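You operate a simulated robot arm through the tools that you are given. There is no shell and no other tool.

Carry out the task below with a simulated robot arm. There is one attempt and no reset: what you move stays moved.

TASK
Put things in order on the top of the white table. At the end: the brown filter stands where the tall white cup stood; the green bore gauge (marked "---") stands where the brown filter stood; the green aid stands where the green bore gauge stood; the tall white cup is on the white yellow band box (marked "HOOKS"); whatever was shut is shut again. Leave all else as you found it, and nothing knocked over.

Only the result counts: the job must be done as asked and must still hold three seconds after the hand-in. Knocking over, shifting, dropping, spilling or breaking anything else fails it.

THE ROBOT
A 6-joint arm with a two-finger parallel gripper, fixed in place. Base frame: the origin is at the foot of the arm, x ahead of it, y to its left, z up; the work surface is at about z = 0. Lengths are in mm, angles in degrees, forces in N, time in s.
With the tool pointing down near the work surface it reaches from about 160 to 420 mm from the base axis. Its first joint turns from -66.0 to 66.0 degrees. Payload 1.57 kg.
The TCP is the grasp point between the finger pads, 30 mm short of the fingertips. In the tool frame z runs along the fingers and y along their closing line. Largest opening 80 mm; finger width 17, thickness 12; the body of the gripper, 40 by 82 mm, starts 80 mm behind the TCP.
Orientation is that of the tool frame in the base frame, as [roll, pitch, yaw] about the fixed x, y, z axes, in that order (R = Rz(yaw) Ry(pitch) Rx(roll)). With the fingers straight down and closing along the base's y, the tool's x points along the base's -x, its y along +y and its z along -z.

THE INTERFACE
- The arm moves only by the tool drive_tool. Its argument "targets" is one flat list of numbers, 6 for each row, row after row: the shift along the tool's x, y, z in mm, then the turn, a rotation vector about the tool's x, y, z in rad. In form: [tx, ty, tz, wx, wy, wz, tx, ty, tz, wx, wy, wz, ...]. A call has 1 to 20 rows; each row is the pose to reach, as a shift and turn from the pose commanded when the call began, along the tool's axes at that moment. "claw" is the gripper command, from -1 (shut) to 1 (fully open), values between in proportion, set as the call begins (left out, the last holds). Rows are played at 5 a second. More than 50 mm and 8.6 degrees between two rows, or a gripper value outside its range, and nothing of the call is played. Where a pose cannot be reached the arm comes as near as it can. A force on the tool above 40 N (or 10 N above the force at the start of the call, whichever is more), or a blocked arm, ends the call early, and 0.2 s more pass. Each finger travels about 153 mm/s and halts on what it meets, pressing with about 42 N; the grip force reading is that of the motor and also rises with nothing between the fingers. The clock runs only during rows and for 0.2 s after the last one: add rows that repeat a pose to give the fingers time. It gives the time, the measured TCP pose, the force on the tool (base axes), the opening and the grip force at its end, in the units of the frame above (readings bear some noise), with the torque about the TCP (base axes, N m) and any sound that the robot's microphone picked up.
- Cameras (640 x 400 px; columns grow to the right, rows downward): "scene" is fixed at [43, -327.2, 416.5]; the picture's right is [0.86, -0.50, 0.00], its down [-0.32, -0.56, -0.77] and it looks along [0.38, 0.66, -0.64] (base axes); focal length 253 px, centre (320, 200). "wrist" rides on the gripper at [72, -7, -122] in the tool frame; the picture's right is [0.09, 1.00, 0.00], its down [-0.84, 0.08, -0.54] and it looks along [-0.54, 0.05, 0.84] (tool axes); focal length 238 px, centre (320, 200). There is no depth. A picture from a camera that has moved, and an enlarged one, comes with that camera's place and axes in the base frame and with its lens.
- grab_frame(camera): a new picture of that camera. The clock stands still meanwhile.
- enlarge(camera, box): a new picture of the part [left, top, right, bottom] of that camera's present view, enlarged. The clock stands still meanwhile.
- close_job(): hands the job in; it is judged then, once.

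Nothing tells you positions but the pictures and the camera data. Unless the task says otherwise, let go and move clear before handing in.

The tools are called as a command line: name --argument value ..., lists and objects as JSON in quotes. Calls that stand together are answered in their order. drive_tool: Moves the arm, as the interface text tells. Its arguments: {"type":"object","properties":{"targets":{"type":"array"},"claw":{"type":"number"}},"required":["targets"]} The other tools are called the same way: grab_frame (camera) takes a picture; enlarge (camera, box) takes an enlarged picture of a part of a camera's view; close_job () hands the job in.

At the start:

```text
time_s: 0.0
position: [251.9, -123.0, 241.2]
ee_rot: [180.0, 0.0, -179.9]
contact_force: [0.2, -0.4, -0.5]
torque: [0.0, 0.02, 0.0]
grip_width: 80.1
grip_force: 0.0
```

scene: 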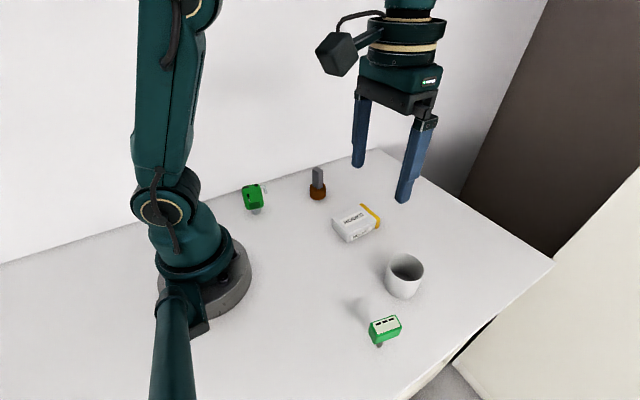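
wrist: 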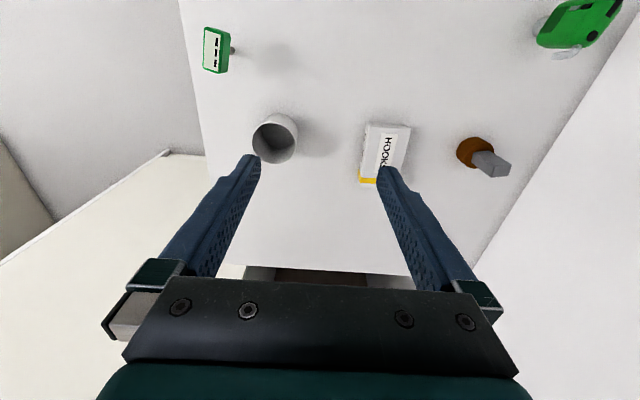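

I see a green object (aid) at the back left, a brown filter with a grey stem, the HOOKS box, the white cup and the green bore gauge marked "---" at the front. I'll take closer views first to get positions.

enlarge --camera "scene" --box '[220, 150, 400, 262]'

enlarge --camera "scene" --box '[320, 240, 480, 340]'

enlarge --camera "scene" --box '[340, 290, 440, 352]'

enlarge --camera "wrist" --box '[180, 0, 340, 100]'

enlarge --camera "wrist" --box '[340, 90, 540, 215]'

enlarge --camera "wrist" --box '[480, 0, 640, 100]'

```text
3.56 times, centred on (310, 206) of scene
camera zoom: at [43.0, -327.2, 416.5], right [0.86, -0.5, 0.0], down [-0.32, -0.56, -0.77], along [0.38, 0.66, -0.64], focal length 900 px, centre (356, 179)
```

zoom: 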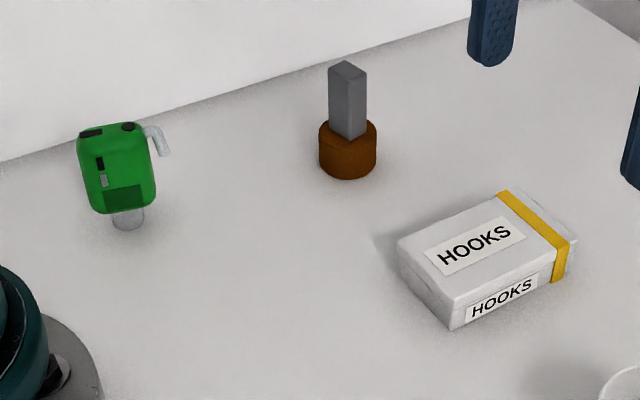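

```text
4.00 times, centred on (400, 290) of scene
camera zoom: at [43.0, -327.2, 416.5], right [0.86, -0.5, 0.0], down [-0.32, -0.56, -0.77], along [0.38, 0.66, -0.64], focal length 1012 px, centre (0, -160)
```

zoom: 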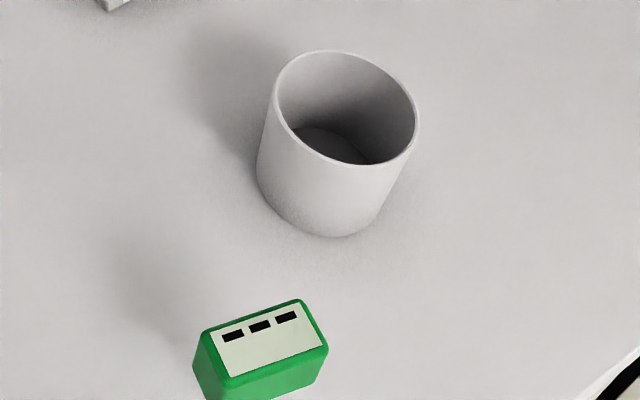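

```text
6.40 times, centred on (390, 321) of scene
camera zoom: at [43.0, -327.2, 416.5], right [0.86, -0.5, 0.0], down [-0.32, -0.56, -0.77], along [0.38, 0.66, -0.64], focal length 1620 px, centre (-128, -574)
```

zoom: 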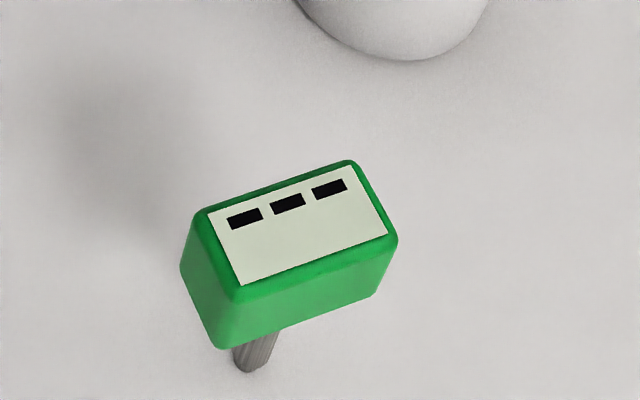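

```text
4.00 times, centred on (260, 50) of wrist
camera zoom: at [180.9, -129.3, 362.7], right [-0.09, 1.0, 0.0], down [0.84, 0.08, 0.54], along [0.54, 0.05, -0.84], focal length 953 px, centre (560, 800)
```

zoom: 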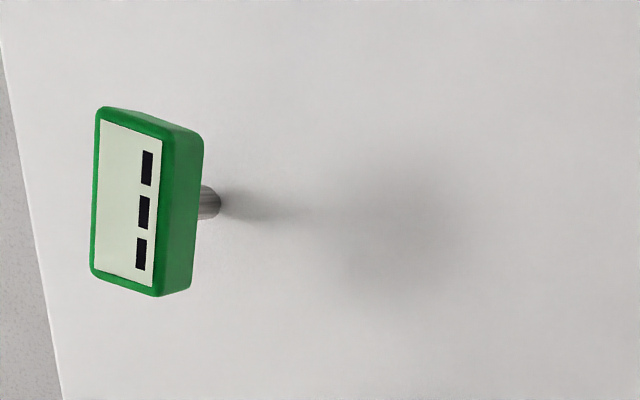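

```text
3.20 times, centred on (440, 152) of wrist
camera zoom: at [180.9, -129.3, 362.7], right [-0.09, 1.0, 0.0], down [0.84, 0.08, 0.54], along [0.54, 0.05, -0.84], focal length 763 px, centre (-64, 352)
```

zoom: 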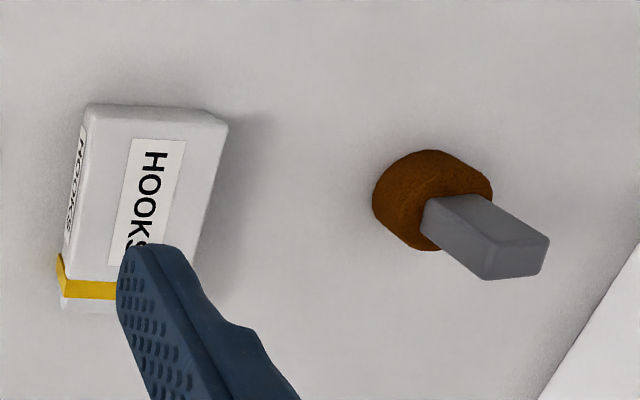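

```text
4.00 times, centred on (560, 50) of wrist
camera zoom: at [180.9, -129.3, 362.7], right [-0.09, 1.0, 0.0], down [0.84, 0.08, 0.54], along [0.54, 0.05, -0.84], focal length 953 px, centre (-640, 800)
```

zoom: 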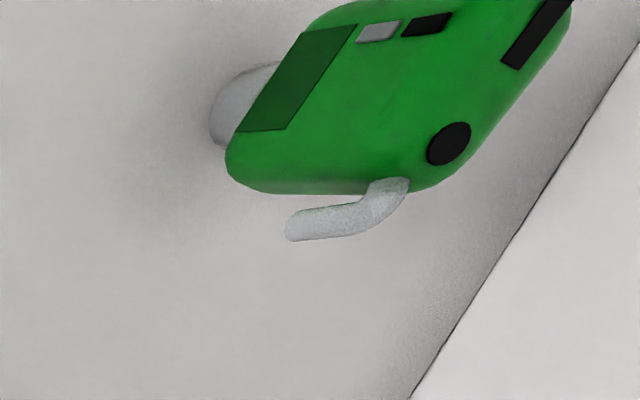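

The cup looks to be near (295, -179) and about 57 mm tall, the box near (318, -14), the filter near (294, 121), the gauge near (196, -241) and the aid near (134, 142). I'll move above the cup and look more closely.

drive_tool --targets '[-11, -14, 20, 0, 0, 0, -22, -28, 40, 0, 0, 0, -33, -42, 60, 0, 0, 0, -43, -56, 81, 0, 0, 0, -43, -56, 81, 0, 0, 0]' --claw 1

grab_frame --camera "wrist"

grab_frame --camera "scene"

```text
time_s: 1.2
position: [295.1, -178.5, 160.7]
ee_rot: [179.9, 0.0, 179.9]
contact_force: [0.1, 0.5, 1.1]
torque: [-0.01, 0.02, 0.02]
grip_width: 80.1
grip_force: 0.0
```

```text
taken
camera wrist: at [224.0, -185.0, 281.6], right [-0.09, 1.0, 0.0], down [0.84, 0.08, 0.54], along [0.54, 0.05, -0.84], focal length 238 px, centre (320, 200)
```

wrist: 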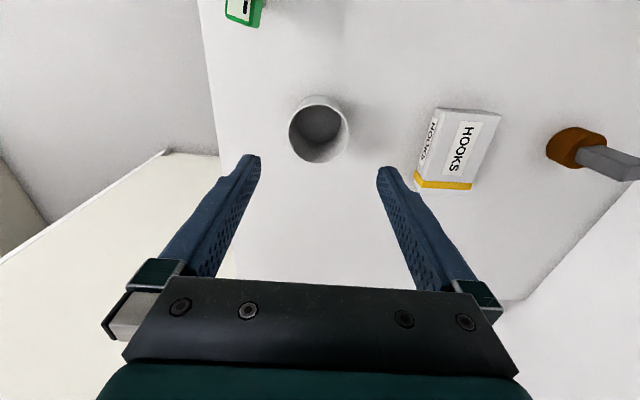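

```text
taken
```

scene: 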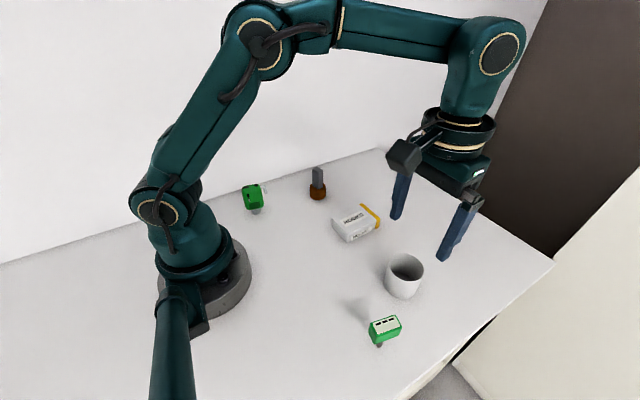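

The cup sits between the finger lines in the wrist view. I'll zoom in to measure the cup and the other objects from here.

enlarge --camera "wrist" --box '[260, 80, 388, 160]'

enlarge --camera "wrist" --box '[390, 80, 550, 180]'

enlarge --camera "scene" --box '[360, 240, 456, 300]'

enlarge --camera "scene" --box '[316, 190, 412, 250]'

```text
5.00 times, centred on (324, 120) of wrist
camera zoom: at [224.0, -185.0, 281.6], right [-0.09, 1.0, 0.0], down [0.84, 0.08, 0.54], along [0.54, 0.05, -0.84], focal length 1192 px, centre (300, 600)
```

zoom: 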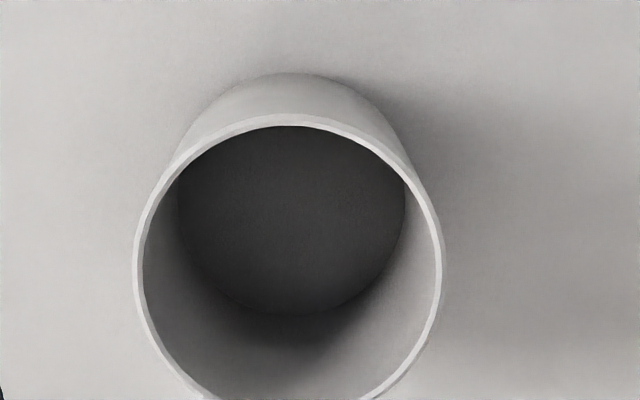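

```text
4.00 times, centred on (470, 130) of wrist
camera zoom: at [224.0, -185.0, 281.6], right [-0.09, 1.0, 0.0], down [0.84, 0.08, 0.54], along [0.54, 0.05, -0.84], focal length 953 px, centre (-280, 480)
```

zoom: 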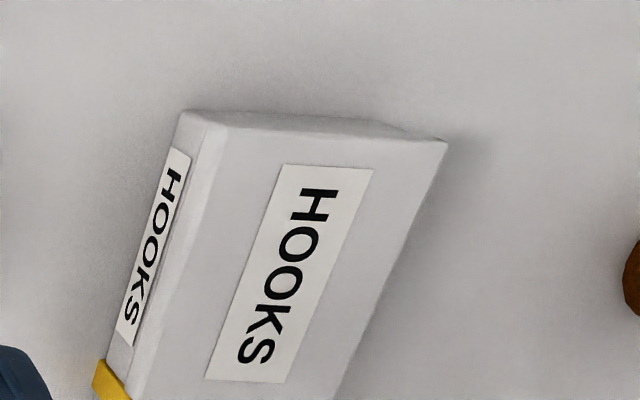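

```text
6.67 times, centred on (408, 270) of scene
camera zoom: at [43.0, -327.2, 416.5], right [0.86, -0.5, 0.0], down [-0.32, -0.56, -0.77], along [0.38, 0.66, -0.64], focal length 1687 px, centre (-267, -267)
```

zoom: 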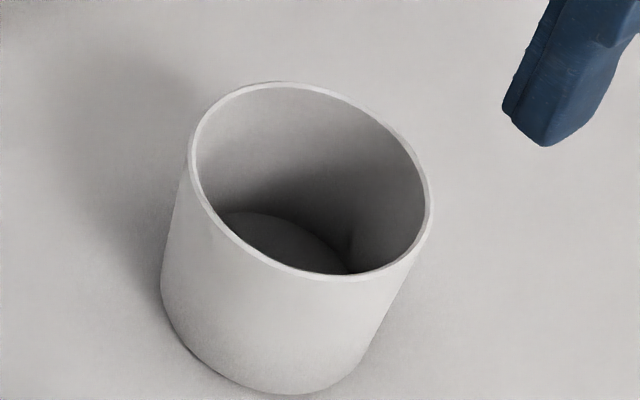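

```text
6.67 times, centred on (364, 220) of scene
camera zoom: at [43.0, -327.2, 416.5], right [0.86, -0.5, 0.0], down [-0.32, -0.56, -0.77], along [0.38, 0.66, -0.64], focal length 1687 px, centre (27, 67)
```

zoom: 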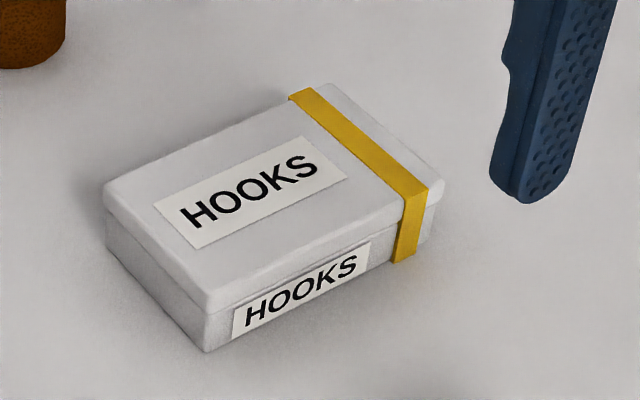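

The cup is centred at about (295, -180), roughly 60 mm wide and 57 mm tall. I'll descend to z = 40 with the fingers on either side of it.

drive_tool --targets '[0, -1.5, 25, 0, 0, 0, 0, -1.5, 50, 0, 0, 0, 0, -1.5, 75, 0, 0, 0, 0, -1.5, 95, 0, 0, 0, 0, -1.5, 110, 0, 0, 0, 0, -1.5, 120, 0, 0, 0, 0, -1.5, 120, 0, 0, 0]'

grab_frame --camera "wrist"

grab_frame --camera "scene"

```text
time_s: 2.8
position: [295.0, -179.6, 39.3]
ee_rot: [180.0, 0.1, 180.0]
contact_force: [0.3, 1.1, -0.4]
torque: [-0.04, 0.02, 0.0]
grip_width: 80.0
grip_force: 0.1
```

```text
taken
camera wrist: at [223.5, -187.4, 161.4], right [-0.09, 1.0, 0.0], down [0.84, 0.08, 0.54], along [0.54, 0.05, -0.84], focal length 238 px, centre (320, 200)
```

wrist: 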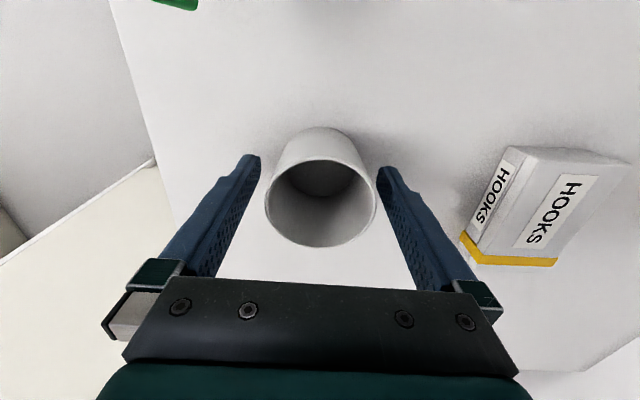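

```text
taken
```

scene: 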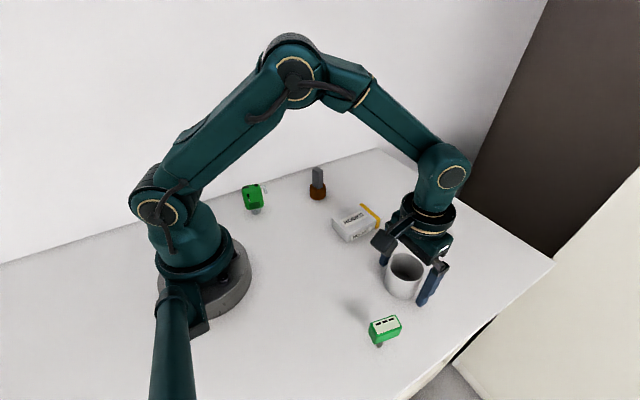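

The cup is centred between the fingers, so I'm closing gently on it.

drive_tool --targets '[0, 0, 0, 0, 0, 0, 0, 0, 0, 0, 0, 0, 0, 0, 0, 0, 0, 0]' --claw 0.35

```text
time_s: 3.6
position: [294.3, -180.7, 40.2]
ee_rot: [-180.0, 0.0, 179.9]
contact_force: [0.2, 0.1, 0.3]
torque: [0.02, -0.01, 0.01]
grip_width: 58.6
grip_force: 41.7
```

The grip holds at 58.6 mm. I'm lifting the cup and carrying it to above the box at about (316, -17.5).

drive_tool --targets '[0, 0, -10, 0, 0, 0, 0, 0, -30, 0, 0, 0, 0, 0, -55, 0, 0, 0, 0, 0, -80, 0, 0, 0, -3, 20, -80, 0, 0, 0, -6, 45, -80, 0, 0, 0, -9, 70, -80, 0, 0, 0, -12, 95, -80, 0, 0, 0, -15, 120, -80, 0, 0, 0, -18, 140, -80, 0, 0, 0, -20, 155, -80, 0, 0, 0, -21, 163, -80, 0, 0, 0, -21, 163, -80, 0, 0, 0]'

grab_frame --camera "wrist"

grab_frame --camera "scene"

enlarge --camera "scene" --box '[316, 130, 476, 230]'

```text
time_s: 6.4
position: [315.6, -16.3, 120.8]
ee_rot: [-179.9, 0.0, -180.0]
contact_force: [-0.4, 0.4, -0.8]
torque: [0.0, -0.02, -0.03]
grip_width: 58.8
grip_force: 41.9
```

```text
taken
camera wrist: at [243.7, -23.4, 242.0], right [-0.09, 1.0, 0.0], down [0.84, 0.08, 0.54], along [0.54, 0.05, -0.84], focal length 238 px, centre (320, 200)
```

wrist: 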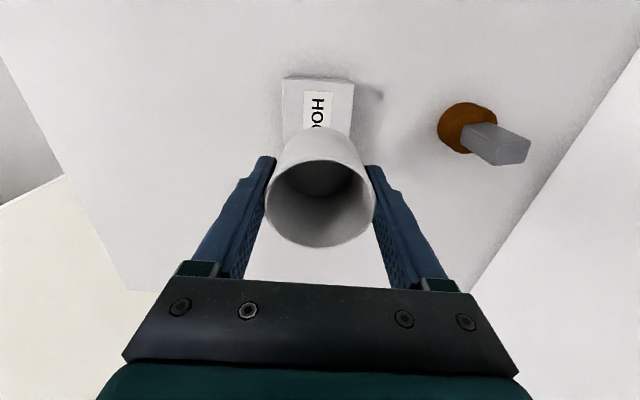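

```text
taken
```

scene: 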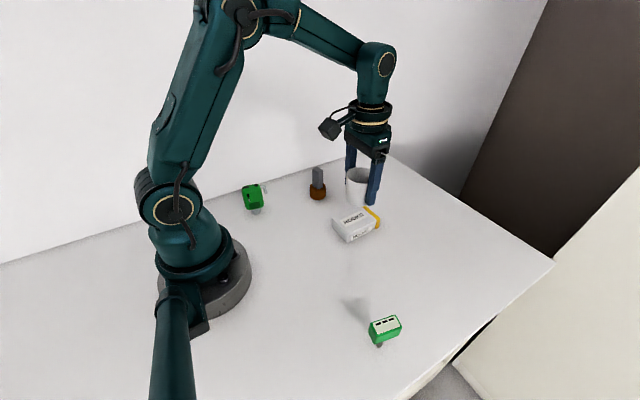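

```text
4.00 times, centred on (396, 180) of scene
camera zoom: at [43.0, -327.2, 416.5], right [0.86, -0.5, 0.0], down [-0.32, -0.56, -0.77], along [0.38, 0.66, -0.64], focal length 1012 px, centre (16, 280)
```

zoom: 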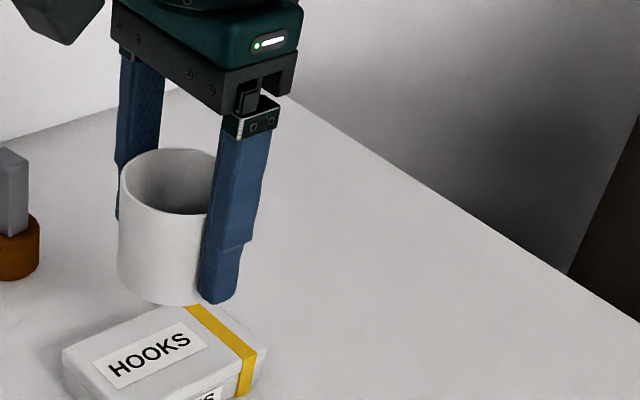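

I'll check the box edges in the wrist view before lowering.

enlarge --camera "wrist" --box '[256, 65, 384, 145]'

enlarge --camera "wrist" --box '[420, 85, 548, 165]'

```text
5.00 times, centred on (320, 105) of wrist
camera zoom: at [243.7, -23.4, 242.0], right [-0.09, 1.0, 0.0], down [0.84, 0.08, 0.54], along [0.54, 0.05, -0.84], focal length 1192 px, centre (320, 675)
```

zoom: 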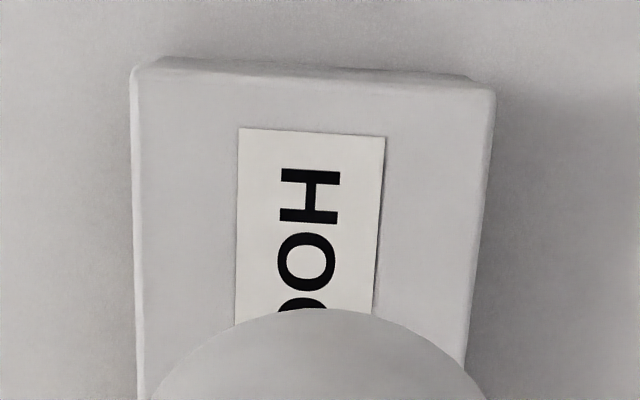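

```text
5.00 times, centred on (484, 125) of wrist
camera zoom: at [243.7, -23.4, 242.0], right [-0.09, 1.0, 0.0], down [0.84, 0.08, 0.54], along [0.54, 0.05, -0.84], focal length 1192 px, centre (-500, 575)
```

zoom: 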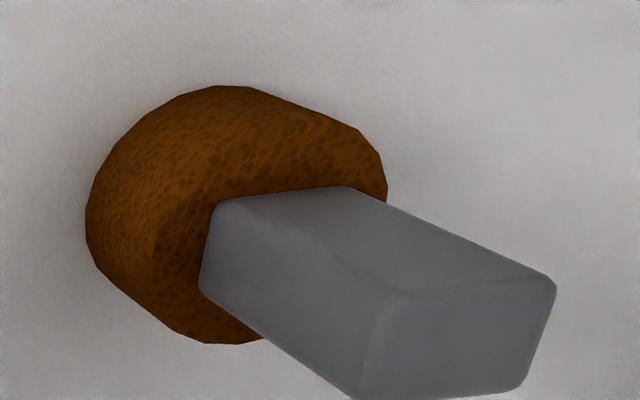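

By the wrist view the cup should shift about 2.5 mm to -y to sit centrally on the box. I'll lower it to just above the lid and then feel for contact.

drive_tool --targets '[0, -2.7, 10, 0, 0, 0, 0, -2.7, 25, 0, 0, 0, 0, -2.7, 40, 0, 0, 0, 0, -2.7, 48, 0, 0, 0, 0, -2.7, 51, 0, 0, 0, 0, -2.7, 51, 0, 0, 0]'

enlarge --camera "scene" --box '[316, 150, 444, 250]'

grab_frame --camera "wrist"

```text
time_s: 7.8
position: [314.7, -18.9, 70.0]
ee_rot: [179.9, 0.2, 180.0]
contact_force: [-5.0, -0.1, 20.1]
torque: [0.18, 0.19, 0.0]
grip_width: 58.6
grip_force: 42.5
```

```text
4.00 times, centred on (380, 200) of scene
camera zoom: at [42.9, -327.2, 416.5], right [0.86, -0.5, 0.0], down [-0.32, -0.56, -0.77], along [0.38, 0.66, -0.64], focal length 1012 px, centre (80, 200)
```

zoom: 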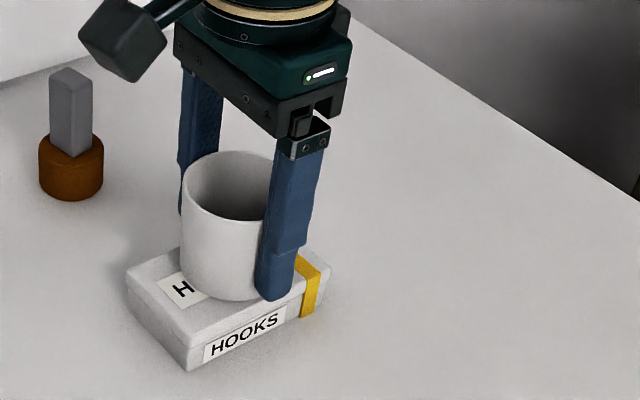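

```text
taken
camera wrist: at [244.3, -26.5, 191.1], right [-0.09, 1.0, 0.0], down [0.84, 0.08, 0.54], along [0.54, 0.05, -0.84], focal length 238 px, centre (320, 200)
```

wrist: 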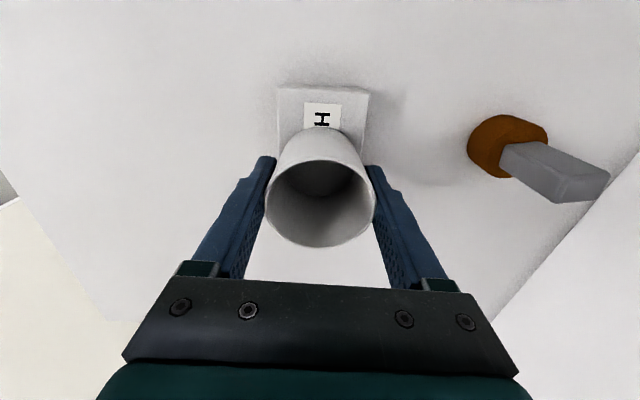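

The box top is nearer 30 mm high, so the cup is already touching at about 20 N. I'll back off slightly to relieve the force.

drive_tool --targets '[0, 0, -1.2, 0, 0, 0, 0, 0, -1.2, 0, 0, 0]'

```text
time_s: 8.4
position: [315.4, -18.3, 70.0]
ee_rot: [-179.9, 0.0, -179.9]
contact_force: [1.1, -0.3, 3.2]
torque: [0.04, -0.02, 0.01]
grip_width: 58.3
grip_force: 41.9
```

The contact force is now about 3 N. I'm releasing the cup and lifting clear.

drive_tool --targets '[0, 0, 0, 0, 0, 0, 0, 0, 0, 0, 0, 0]' --claw 0.6

drive_tool --targets '[0, 0, 0, 0, 0, 0, 0, 0, 0, 0, 0, 0, 0, 0, -10, 0, 0, 0, 0, 0, -30, 0, 0, 0, 0, 0, -60, 0, 0, 0, 0, 0, -90, 0, 0, 0, 0, 0, -90, 0, 0, 0]' --claw 1

grab_frame --camera "scene"

grab_frame --camera "wrist"

```text
time_s: 9.0
position: [315.6, -20.3, 69.6]
ee_rot: [180.0, -0.1, -180.0]
contact_force: [-1.0, 0.2, -0.9]
torque: [0.01, 0.02, 0.0]
grip_width: 64.2
grip_force: 0.0
```

```text
time_s: 10.6
position: [315.0, -19.8, 161.6]
ee_rot: [180.0, 0.1, 179.9]
contact_force: [-0.5, 0.4, 0.9]
torque: [-0.01, 0.03, -0.01]
grip_width: 80.1
grip_force: 0.0
```

```text
taken
```

scene: 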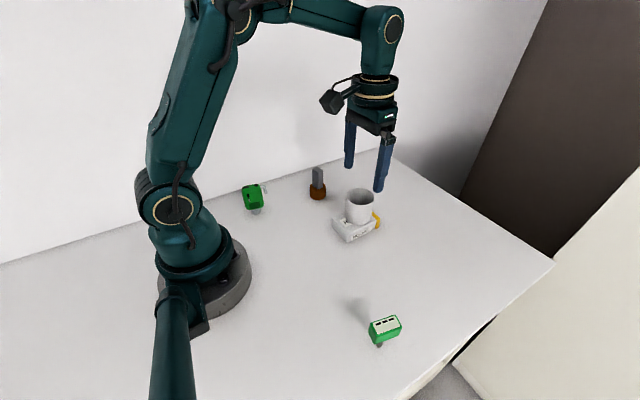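

```text
taken
camera wrist: at [244.0, -26.0, 282.6], right [-0.09, 1.0, 0.0], down [0.84, 0.08, 0.54], along [0.54, 0.05, -0.84], focal length 238 px, centre (320, 200)
```

wrist: 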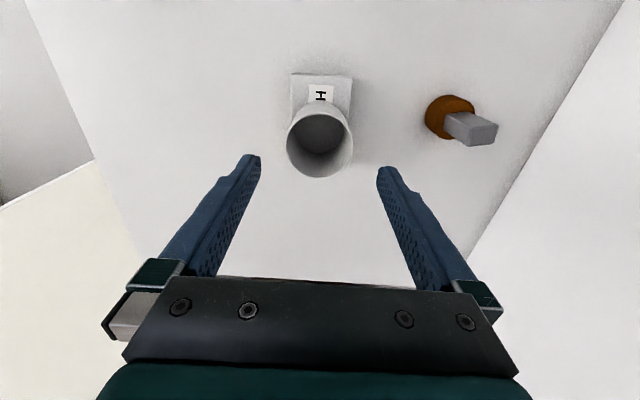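

enlarge --camera "scene" --box '[300, 160, 396, 250]'

enlarge --camera "wrist" --box '[400, 80, 528, 160]'

enlarge --camera "wrist" --box '[260, 60, 388, 140]'

```text
4.44 times, centred on (348, 205) of scene
camera zoom: at [43.0, -327.2, 416.5], right [0.86, -0.5, 0.0], down [-0.32, -0.56, -0.77], along [0.38, 0.66, -0.64], focal length 1125 px, centre (196, 178)
```

zoom: 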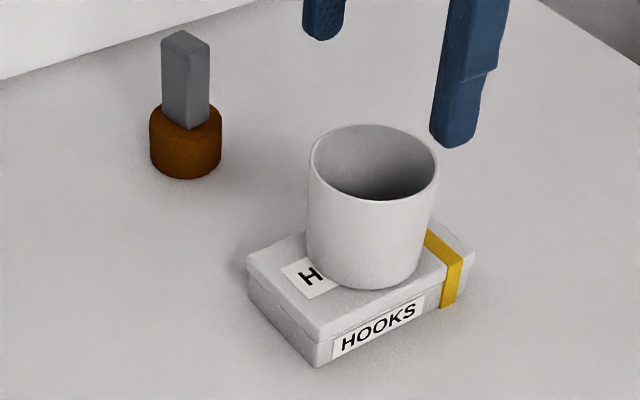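

```text
5.00 times, centred on (464, 120) of wrist
camera zoom: at [244.0, -26.0, 282.6], right [-0.09, 1.0, 0.0], down [0.84, 0.08, 0.54], along [0.54, 0.05, -0.84], focal length 1192 px, centre (-400, 600)
```

zoom: 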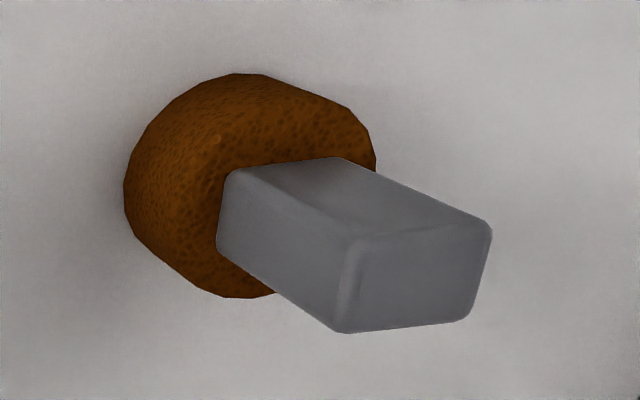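

```text
5.00 times, centred on (324, 100) of wrist
camera zoom: at [244.0, -26.0, 282.6], right [-0.09, 1.0, 0.0], down [0.84, 0.08, 0.54], along [0.54, 0.05, -0.84], focal length 1192 px, centre (300, 700)
```

zoom: 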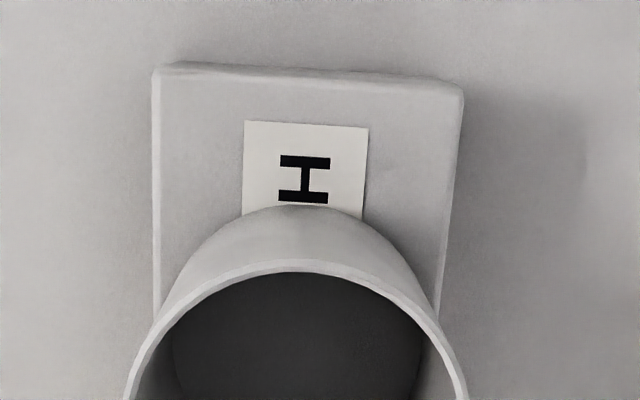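

The cup stands squarely on the box with the lid closed. Next is the filter near (297, 119), so I'm moving above it to look.

drive_tool --targets '[3, 20, -3, 0, 0, 0, 6, 45, -3, 0, 0, 0, 9, 70, -3, 0, 0, 0, 12, 95, -3, 0, 0, 0, 15, 120, -3, 0, 0, 0, 18, 139, -3, 0, 0, 0, 18, 139, -3, 0, 0, 0]'

grab_frame --camera "wrist"

enlarge --camera "wrist" --box '[256, 80, 384, 160]'

```text
time_s: 12.2
position: [297.2, 120.4, 164.4]
ee_rot: [-180.0, 0.0, 180.0]
contact_force: [0.2, -0.6, -0.8]
torque: [-0.01, 0.01, 0.0]
grip_width: 80.1
grip_force: 0.0
```

```text
taken
camera wrist: at [226.3, 114.0, 285.3], right [-0.09, 1.0, 0.0], down [0.84, 0.08, 0.54], along [0.54, 0.05, -0.84], focal length 238 px, centre (320, 200)
```

wrist: 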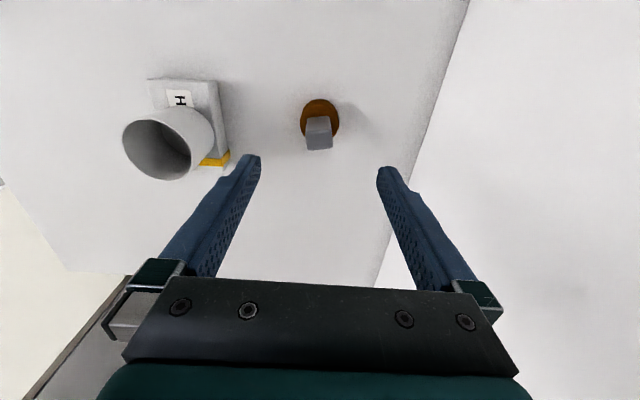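

```text
5.00 times, centred on (320, 120) of wrist
camera zoom: at [226.3, 114.0, 285.3], right [-0.09, 1.0, 0.0], down [0.84, 0.08, 0.54], along [0.54, 0.05, -0.84], focal length 1192 px, centre (320, 600)
```

zoom: 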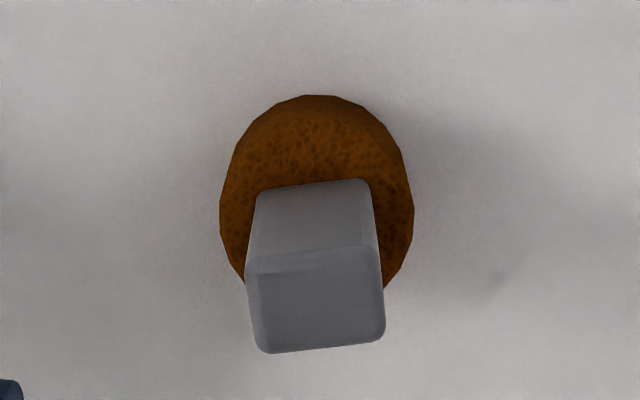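

The filter's stem is about 23 × 17 mm, turned about 11.5°, and centred a few mm behind the TCP. I'll rotate the gripper to match and go partway down before checking.

drive_tool --targets '[1, -0.7, 10, 0, 0, -0.1, 2.5, -1.4, 25, 0, 0, -0.2, 2.5, -1.4, 43, 0, 0, -0.2, 2.5, -1.4, 43, 0, 0, -0.2]'

grab_frame --camera "wrist"

enlarge --camera "wrist" --box '[240, 80, 400, 180]'

enlarge --camera "scene" --box '[270, 110, 398, 210]'

```text
time_s: 13.2
position: [295.6, 119.0, 118.7]
ee_rot: [-179.9, 0.0, -168.4]
contact_force: [-0.7, 0.0, -0.1]
torque: [-0.02, 0.0, 0.02]
grip_width: 80.0
grip_force: 0.0
```

```text
taken
camera wrist: at [227.0, 98.0, 241.3], right [-0.29, 0.96, 0.0], down [0.8, 0.24, 0.54], along [0.52, 0.16, -0.84], focal length 238 px, centre (320, 200)
```

wrist: 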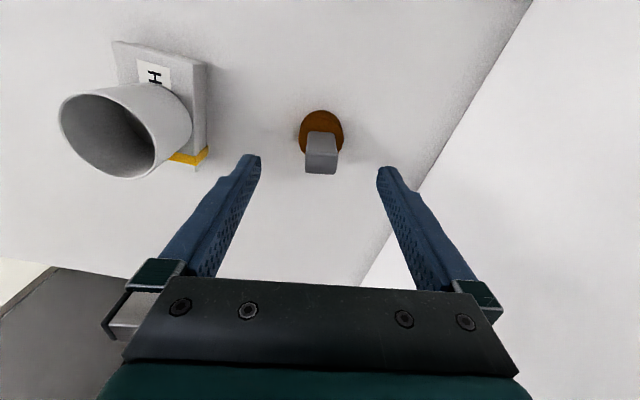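

```text
4.00 times, centred on (320, 130) of wrist
camera zoom: at [227.0, 98.0, 241.3], right [-0.29, 0.96, 0.0], down [0.8, 0.24, 0.54], along [0.52, 0.16, -0.84], focal length 953 px, centre (320, 480)
```

zoom: 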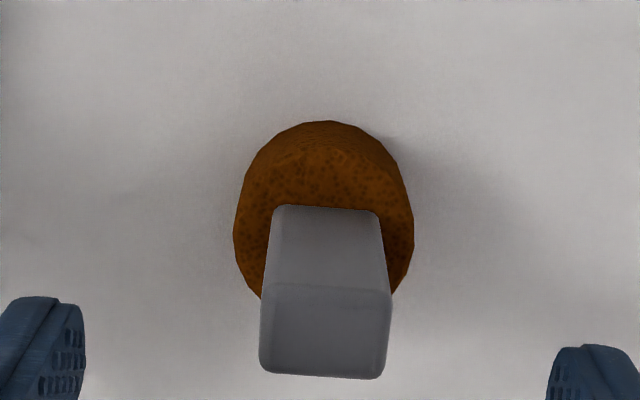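

```text
4.00 times, centred on (334, 160) of scene
camera zoom: at [43.0, -327.2, 416.5], right [0.86, -0.5, 0.0], down [-0.32, -0.56, -0.77], along [0.38, 0.66, -0.64], focal length 1012 px, centre (264, 360)
```

zoom: 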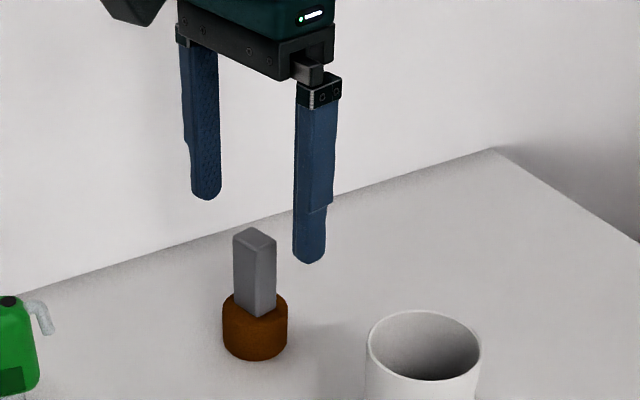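

The alignment is good. I'll descend over the stem to z of about 68 and close on it.

drive_tool --targets '[2, 0, 15, 0, 0, 0, 2, 0, 30, 0, 0, 0, 2, 0, 43, 0, 0, 0, 2, 0, 52, 0, 0, 0, 2, 0, 52, 0, 0, 0]'

grab_frame --camera "wrist"

enlarge --camera "scene" --box '[270, 130, 398, 230]'

```text
time_s: 14.4
position: [292.5, 117.5, 68.8]
ee_rot: [-180.0, 0.0, -168.4]
contact_force: [0.3, 0.4, -0.3]
torque: [0.0, 0.02, -0.01]
grip_width: 80.0
grip_force: 0.1
```

```text
taken
camera wrist: at [224.6, 96.6, 189.9], right [-0.29, 0.96, 0.0], down [0.8, 0.24, 0.54], along [0.52, 0.16, -0.84], focal length 238 px, centre (320, 200)
```

wrist: 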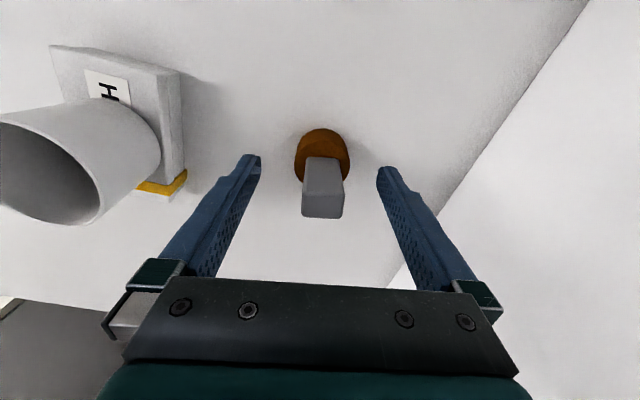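

```text
4.00 times, centred on (334, 180) of scene
camera zoom: at [43.0, -327.2, 416.5], right [0.86, -0.5, 0.0], down [-0.32, -0.56, -0.77], along [0.38, 0.66, -0.64], focal length 1012 px, centre (264, 280)
```

zoom: 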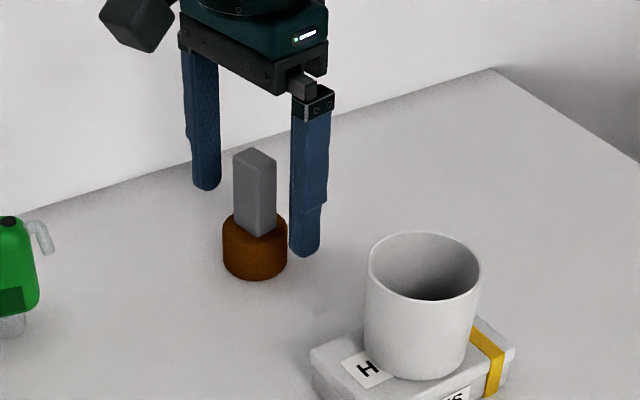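

The stem is within 1 mm of centre. I'm correcting slightly and closing in two stages.

drive_tool --targets '[0.8, 0.7, 0, 0, 0, 0, 0.8, 0.7, 0, 0, 0, 0]' --claw -0.2

drive_tool --targets '[0, 0, 0, 0, 0, 0, 0, 0, 0, 0, 0, 0]' --claw -0.6

enlarge --camera "scene" --box '[270, 130, 398, 230]'

```text
time_s: 15.0
position: [292.6, 118.0, 69.3]
ee_rot: [-180.0, 0.0, -168.5]
contact_force: [0.2, -0.3, 0.6]
torque: [-0.03, 0.02, 0.02]
grip_width: 32.1
grip_force: 0.1
```

```text
time_s: 15.6
position: [292.5, 119.4, 68.5]
ee_rot: [180.0, 0.0, -168.4]
contact_force: [0.2, -0.3, 1.8]
torque: [-0.02, -0.02, -0.02]
grip_width: 23.3
grip_force: 34.9
```

```text
4.00 times, centred on (334, 180) of scene
camera zoom: at [43.0, -327.2, 416.5], right [0.86, -0.5, 0.0], down [-0.32, -0.56, -0.77], along [0.38, 0.66, -0.64], focal length 1012 px, centre (264, 280)
```

zoom: 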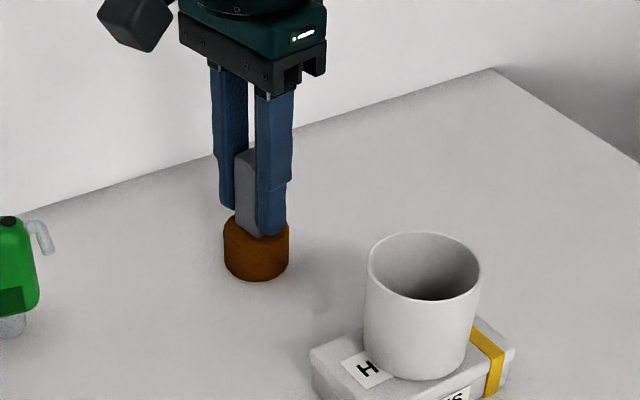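

The filter is gripped at 23.3 mm. I'm lifting it high enough to clear the cup and carrying it to the cup's old place at about (295, -180).

drive_tool --targets '[0, 0, -10, 0, 0, 0, 0, 0, -35, 0, 0, 0, 0, 0, -65, 0, 0, 0, 0, 0, -95, 0, 0, 0, 0, 0, -121.5, 0, 0, 0, 2.3, -11.7, -121.5, 0, 0, 0, 7.6, -38, -121.5, 0, 0, 0, 12.9, -64.3, -121.5, 0, 0, 0, 18.2, -90.6, -121.5, 0, 0, 0, 23.5, -117, -121.5, 0, 0, 0, 29.4, -146.2, -121.5, 0, 0, 0, 35.2, -175.4, -121.5, 0, 0, 0, 40.5, -201.8, -121.5, 0, 0, 0, 45.8, -228.1, -121.5, 0, 0, 0, 51.1, -254.4, -121.5, 0, 0, 0, 55.8, -277.8, -121.5, 0, 0, 0, 58.7, -292.4, -121.5, 0, 0, 0, 58.7, -292.4, -121.5, 0, 0, 0]'

grab_frame --camera "scene"

grab_frame --camera "wrist"

```text
time_s: 19.4
position: [293.2, -181.8, 189.2]
ee_rot: [-179.9, 0.0, -168.5]
contact_force: [-0.4, 0.1, -0.7]
torque: [0.0, 0.01, 0.01]
grip_width: 23.1
grip_force: 35.4
```

```text
taken
```

scene: 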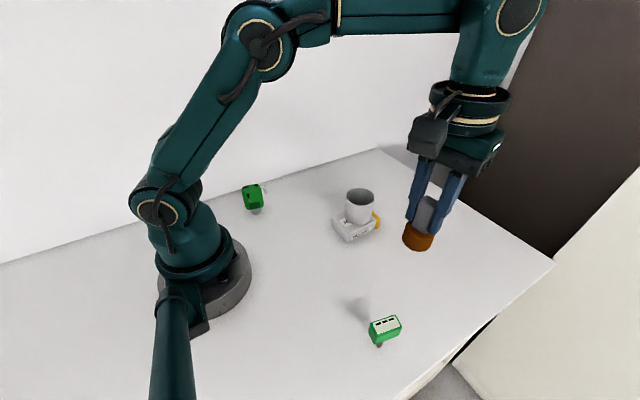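

```text
taken
camera wrist: at [223.7, -202.3, 310.5], right [-0.29, 0.96, 0.0], down [0.8, 0.24, 0.54], along [0.52, 0.16, -0.84], focal length 238 px, centre (320, 200)
```

wrist: 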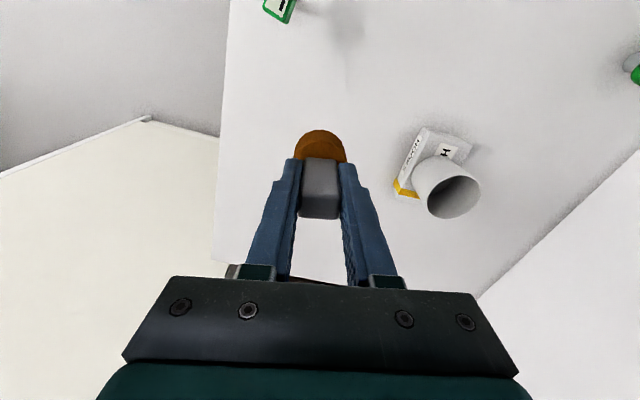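

The filter hangs upright above the spot. I'm lowering it to just above the table.

drive_tool --targets '[0, 0, 25, 0, 0, 0, 0, 0, 50, 0, 0, 0, 0, 0, 75, 0, 0, 0, 0, 0, 95, 0, 0, 0, 0, 0, 110, 0, 0, 0, 0, 0, 117, 0, 0, 0, 0, 0, 119.5, 0, 0, 0, 0, 0, 119.5, 0, 0, 0]'

enlarge --camera "scene" --box '[340, 220, 468, 300]'

```text
time_s: 21.2
position: [294.3, -179.8, 69.5]
ee_rot: [-180.0, 0.0, -168.5]
contact_force: [1.0, 0.2, -0.9]
torque: [-0.01, 0.01, 0.01]
grip_width: 23.1
grip_force: 35.5
```

```text
5.00 times, centred on (404, 260) of scene
camera zoom: at [43.0, -327.2, 416.5], right [0.86, -0.5, 0.0], down [-0.32, -0.56, -0.77], along [0.38, 0.66, -0.64], focal length 1265 px, centre (-100, -100)
```

zoom: 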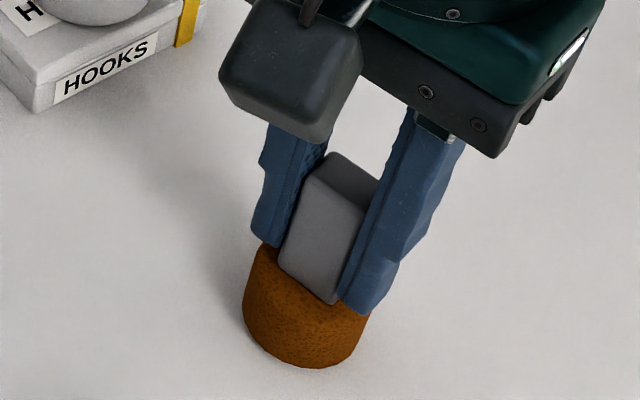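

The filter's base seems to sit about 2 mm off the stem centre in x and y, so I'll correct for that and lower to contact.

drive_tool --targets '[2.3, -1.5, 0, 0, 0, 0, 2.3, -1.5, 0.8, 0, 0, 0, 2.3, -1.5, 1.2, 0, 0, 0, 2.3, -1.5, 1.2, 0, 0, 0]'

```text
time_s: 22.2
position: [292.0, -182.3, 69.1]
ee_rot: [-180.0, 0.0, -168.5]
contact_force: [-0.3, 0.1, 0.3]
torque: [0.01, 0.01, -0.01]
grip_width: 22.9
grip_force: 35.6
```

drive_tool --targets '[0, 0, 0.5, 0, 0, 0, 0, 0, 0.5, 0, 0, 0]'

```text
time_s: 22.8
position: [291.5, -181.8, 67.6]
ee_rot: [-179.9, 0.1, -168.4]
contact_force: [-2.0, -1.2, 3.8]
torque: [-0.03, 0.09, -0.01]
grip_width: 22.9
grip_force: 35.6
```

The filter is touching the table at about 4 N. I'll release it gently and rise.

drive_tool --targets '[0, 0, 0, 0, 0, 0, 0, 0, 0, 0, 0, 0]' --claw -0.25

drive_tool --targets '[0, 0, 0, 0, 0, 0, 0, 0, -5, 0, 0, 0, 0, 0, -25, 0, 0, 0, 0, 0, -55, 0, 0, 0, 0, 0, -85, 0, 0, 0, 0, 0, -100, 0, 0, 0, 0, 0, -100, 0, 0, 0]' --claw 0.5

grab_frame --camera "scene"

grab_frame --camera "wrist"

enlarge --camera "scene" --box '[340, 240, 468, 320]'

```text
time_s: 23.4
position: [291.4, -180.9, 68.8]
ee_rot: [-180.0, 0.0, -168.4]
contact_force: [0.0, 0.1, 0.2]
torque: [0.03, 0.01, -0.01]
grip_width: 29.9
grip_force: 0.0
```

```text
time_s: 25.0
position: [291.3, -182.3, 170.5]
ee_rot: [180.0, 0.0, -168.5]
contact_force: [-1.1, -0.1, -0.4]
torque: [0.01, 0.0, -0.03]
grip_width: 60.1
grip_force: 0.0
```

```text
taken
```

scene: 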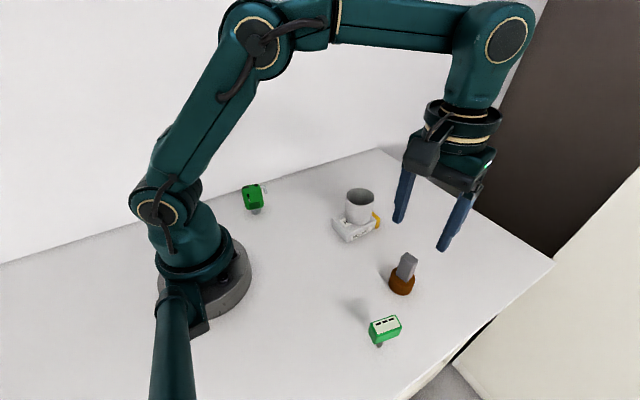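

```text
taken
camera wrist: at [222.8, -202.7, 291.8], right [-0.29, 0.96, 0.0], down [0.8, 0.24, 0.54], along [0.52, 0.16, -0.84], focal length 238 px, centre (320, 200)
```

wrist: 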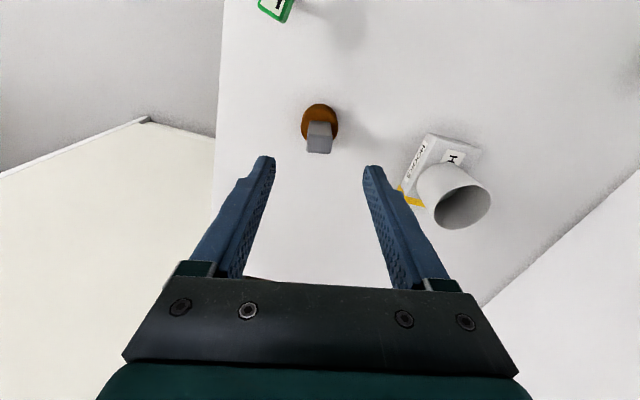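

```text
5.00 times, centred on (404, 280) of scene
camera zoom: at [43.0, -327.2, 416.5], right [0.86, -0.5, 0.0], down [-0.32, -0.56, -0.77], along [0.38, 0.66, -0.64], focal length 1265 px, centre (-100, -200)
```

zoom: 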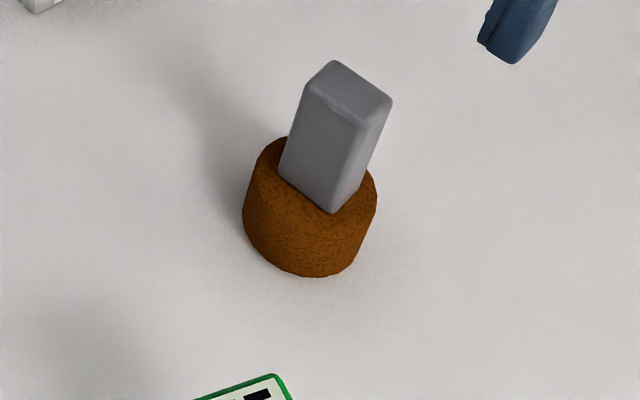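

The filter now stands upright at the cup's old place. Next is the gauge at about (195, -240), with its body at z 45–72 on a thin rod and turned about -12.5°, so I'm moving above it.

drive_tool --targets '[21, -7.7, 0, 0, 0, 0.084, 42, -15.4, 0, 0, 0, 0.168, 63.5, -23.1, 5, 0, 0, 0.252, 85, -31, 12, 0, 0, 0.336, 105.9, -38.5, 20, 0, 0, 0.42, 105.9, -38.5, 20, 0, 0, 0.42]' --claw 0.5

grab_frame --camera "wrist"

enlarge --camera "wrist" --box '[240, 80, 400, 180]'

grab_frame --camera "scene"

```text
time_s: 26.4
position: [193.4, -238.7, 147.6]
ee_rot: [180.0, 0.0, 167.2]
contact_force: [0.3, -0.5, -0.4]
torque: [-0.01, -0.01, 0.0]
grip_width: 59.9
grip_force: 0.0
```

```text
taken
camera wrist: at [123.2, -229.8, 269.7], right [0.13, 0.99, 0.0], down [0.83, -0.11, 0.54], along [0.54, -0.07, -0.84], focal length 238 px, centre (320, 200)
```

wrist: 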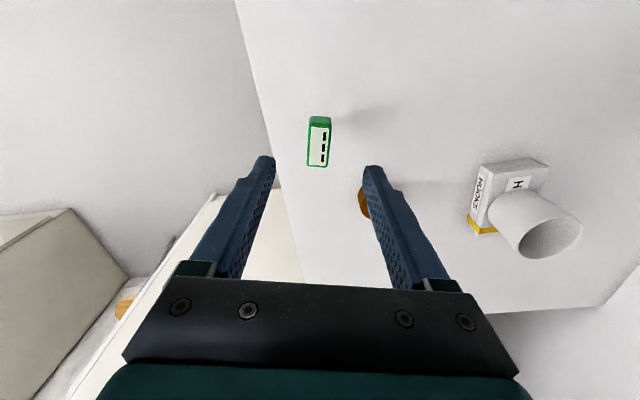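

```text
4.00 times, centred on (320, 130) of wrist
camera zoom: at [123.2, -229.8, 269.7], right [0.13, 0.99, 0.0], down [0.83, -0.11, 0.54], along [0.54, -0.07, -0.84], focal length 953 px, centre (320, 480)
```

zoom: 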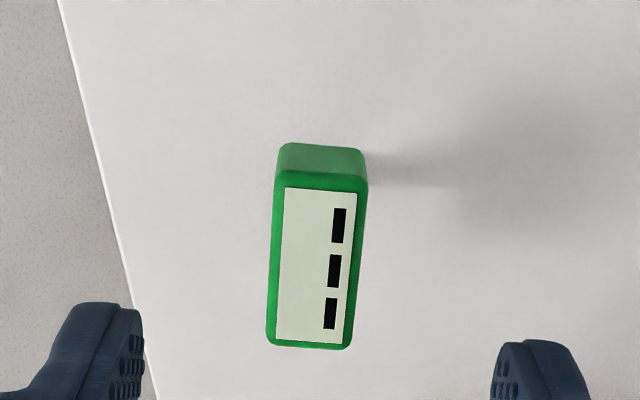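

```text
taken
```

scene: 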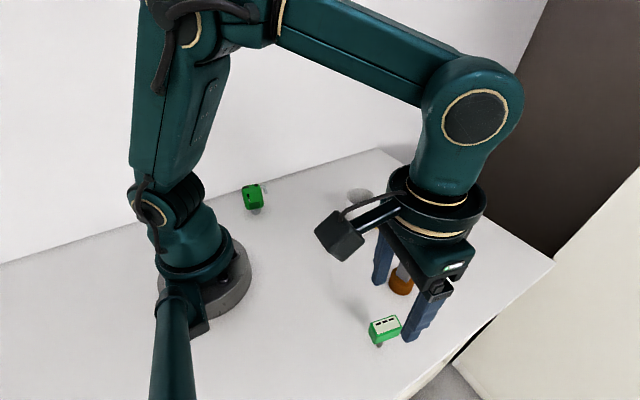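

The gauge body is 37 × 19 mm, well aligned, and needs only a -2.3 mm shift across the fingers. I'm descending around the body.

drive_tool --targets '[-0.5, -2.3, 20, 0, 0, 0, -0.5, -2.3, 40, 0, 0, 0, -0.5, -2.3, 60, 0, 0, 0, -0.5, -2.3, 75, 0, 0, 0, -0.5, -2.3, 82, 0, 0, 0, -0.5, -2.3, 82, 0, 0, 0]'

grab_frame --camera "wrist"

enlarge --camera "scene" --box '[330, 280, 458, 380]'

enlarge --camera "wrist" --box '[240, 130, 400, 230]'

```text
time_s: 27.8
position: [193.6, -241.4, 67.1]
ee_rot: [-179.9, 0.0, 167.4]
contact_force: [0.4, -0.8, 0.8]
torque: [0.0, 0.0, 0.01]
grip_width: 60.2
grip_force: 0.1
```

```text
taken
camera wrist: at [124.0, -233.6, 188.2], right [0.13, 0.99, 0.0], down [0.83, -0.11, 0.54], along [0.54, -0.07, -0.84], focal length 238 px, centre (320, 200)
```

wrist: 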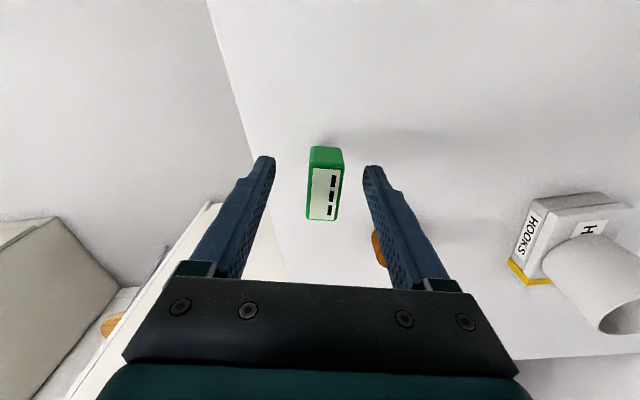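

```text
4.00 times, centred on (394, 330) of scene
camera zoom: at [43.0, -327.2, 416.5], right [0.86, -0.5, 0.0], down [-0.32, -0.56, -0.77], along [0.38, 0.66, -0.64], focal length 1012 px, centre (24, -320)
```

zoom: 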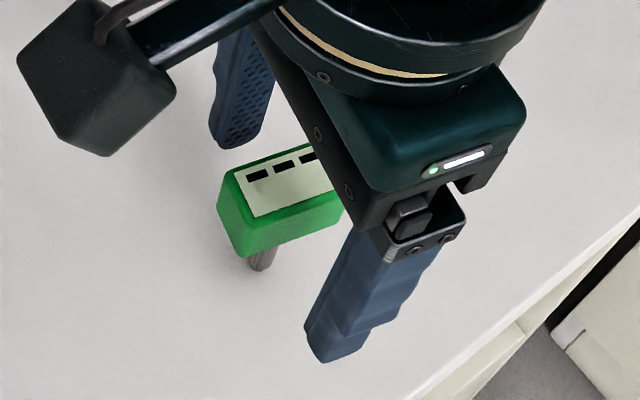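

```text
4.00 times, centred on (320, 180) of wrist
camera zoom: at [124.0, -233.6, 188.2], right [0.13, 0.99, 0.0], down [0.83, -0.11, 0.54], along [0.54, -0.07, -0.84], focal length 953 px, centre (320, 280)
```

zoom: 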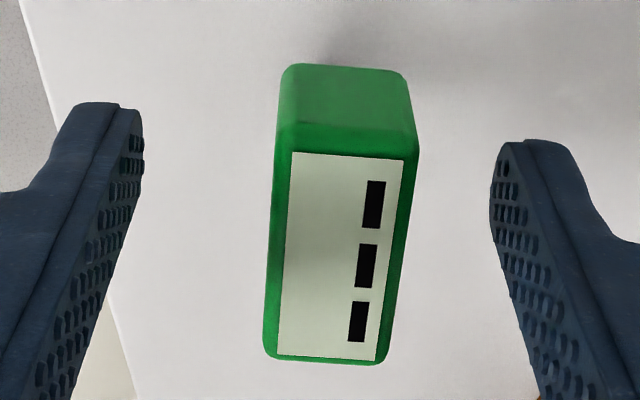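

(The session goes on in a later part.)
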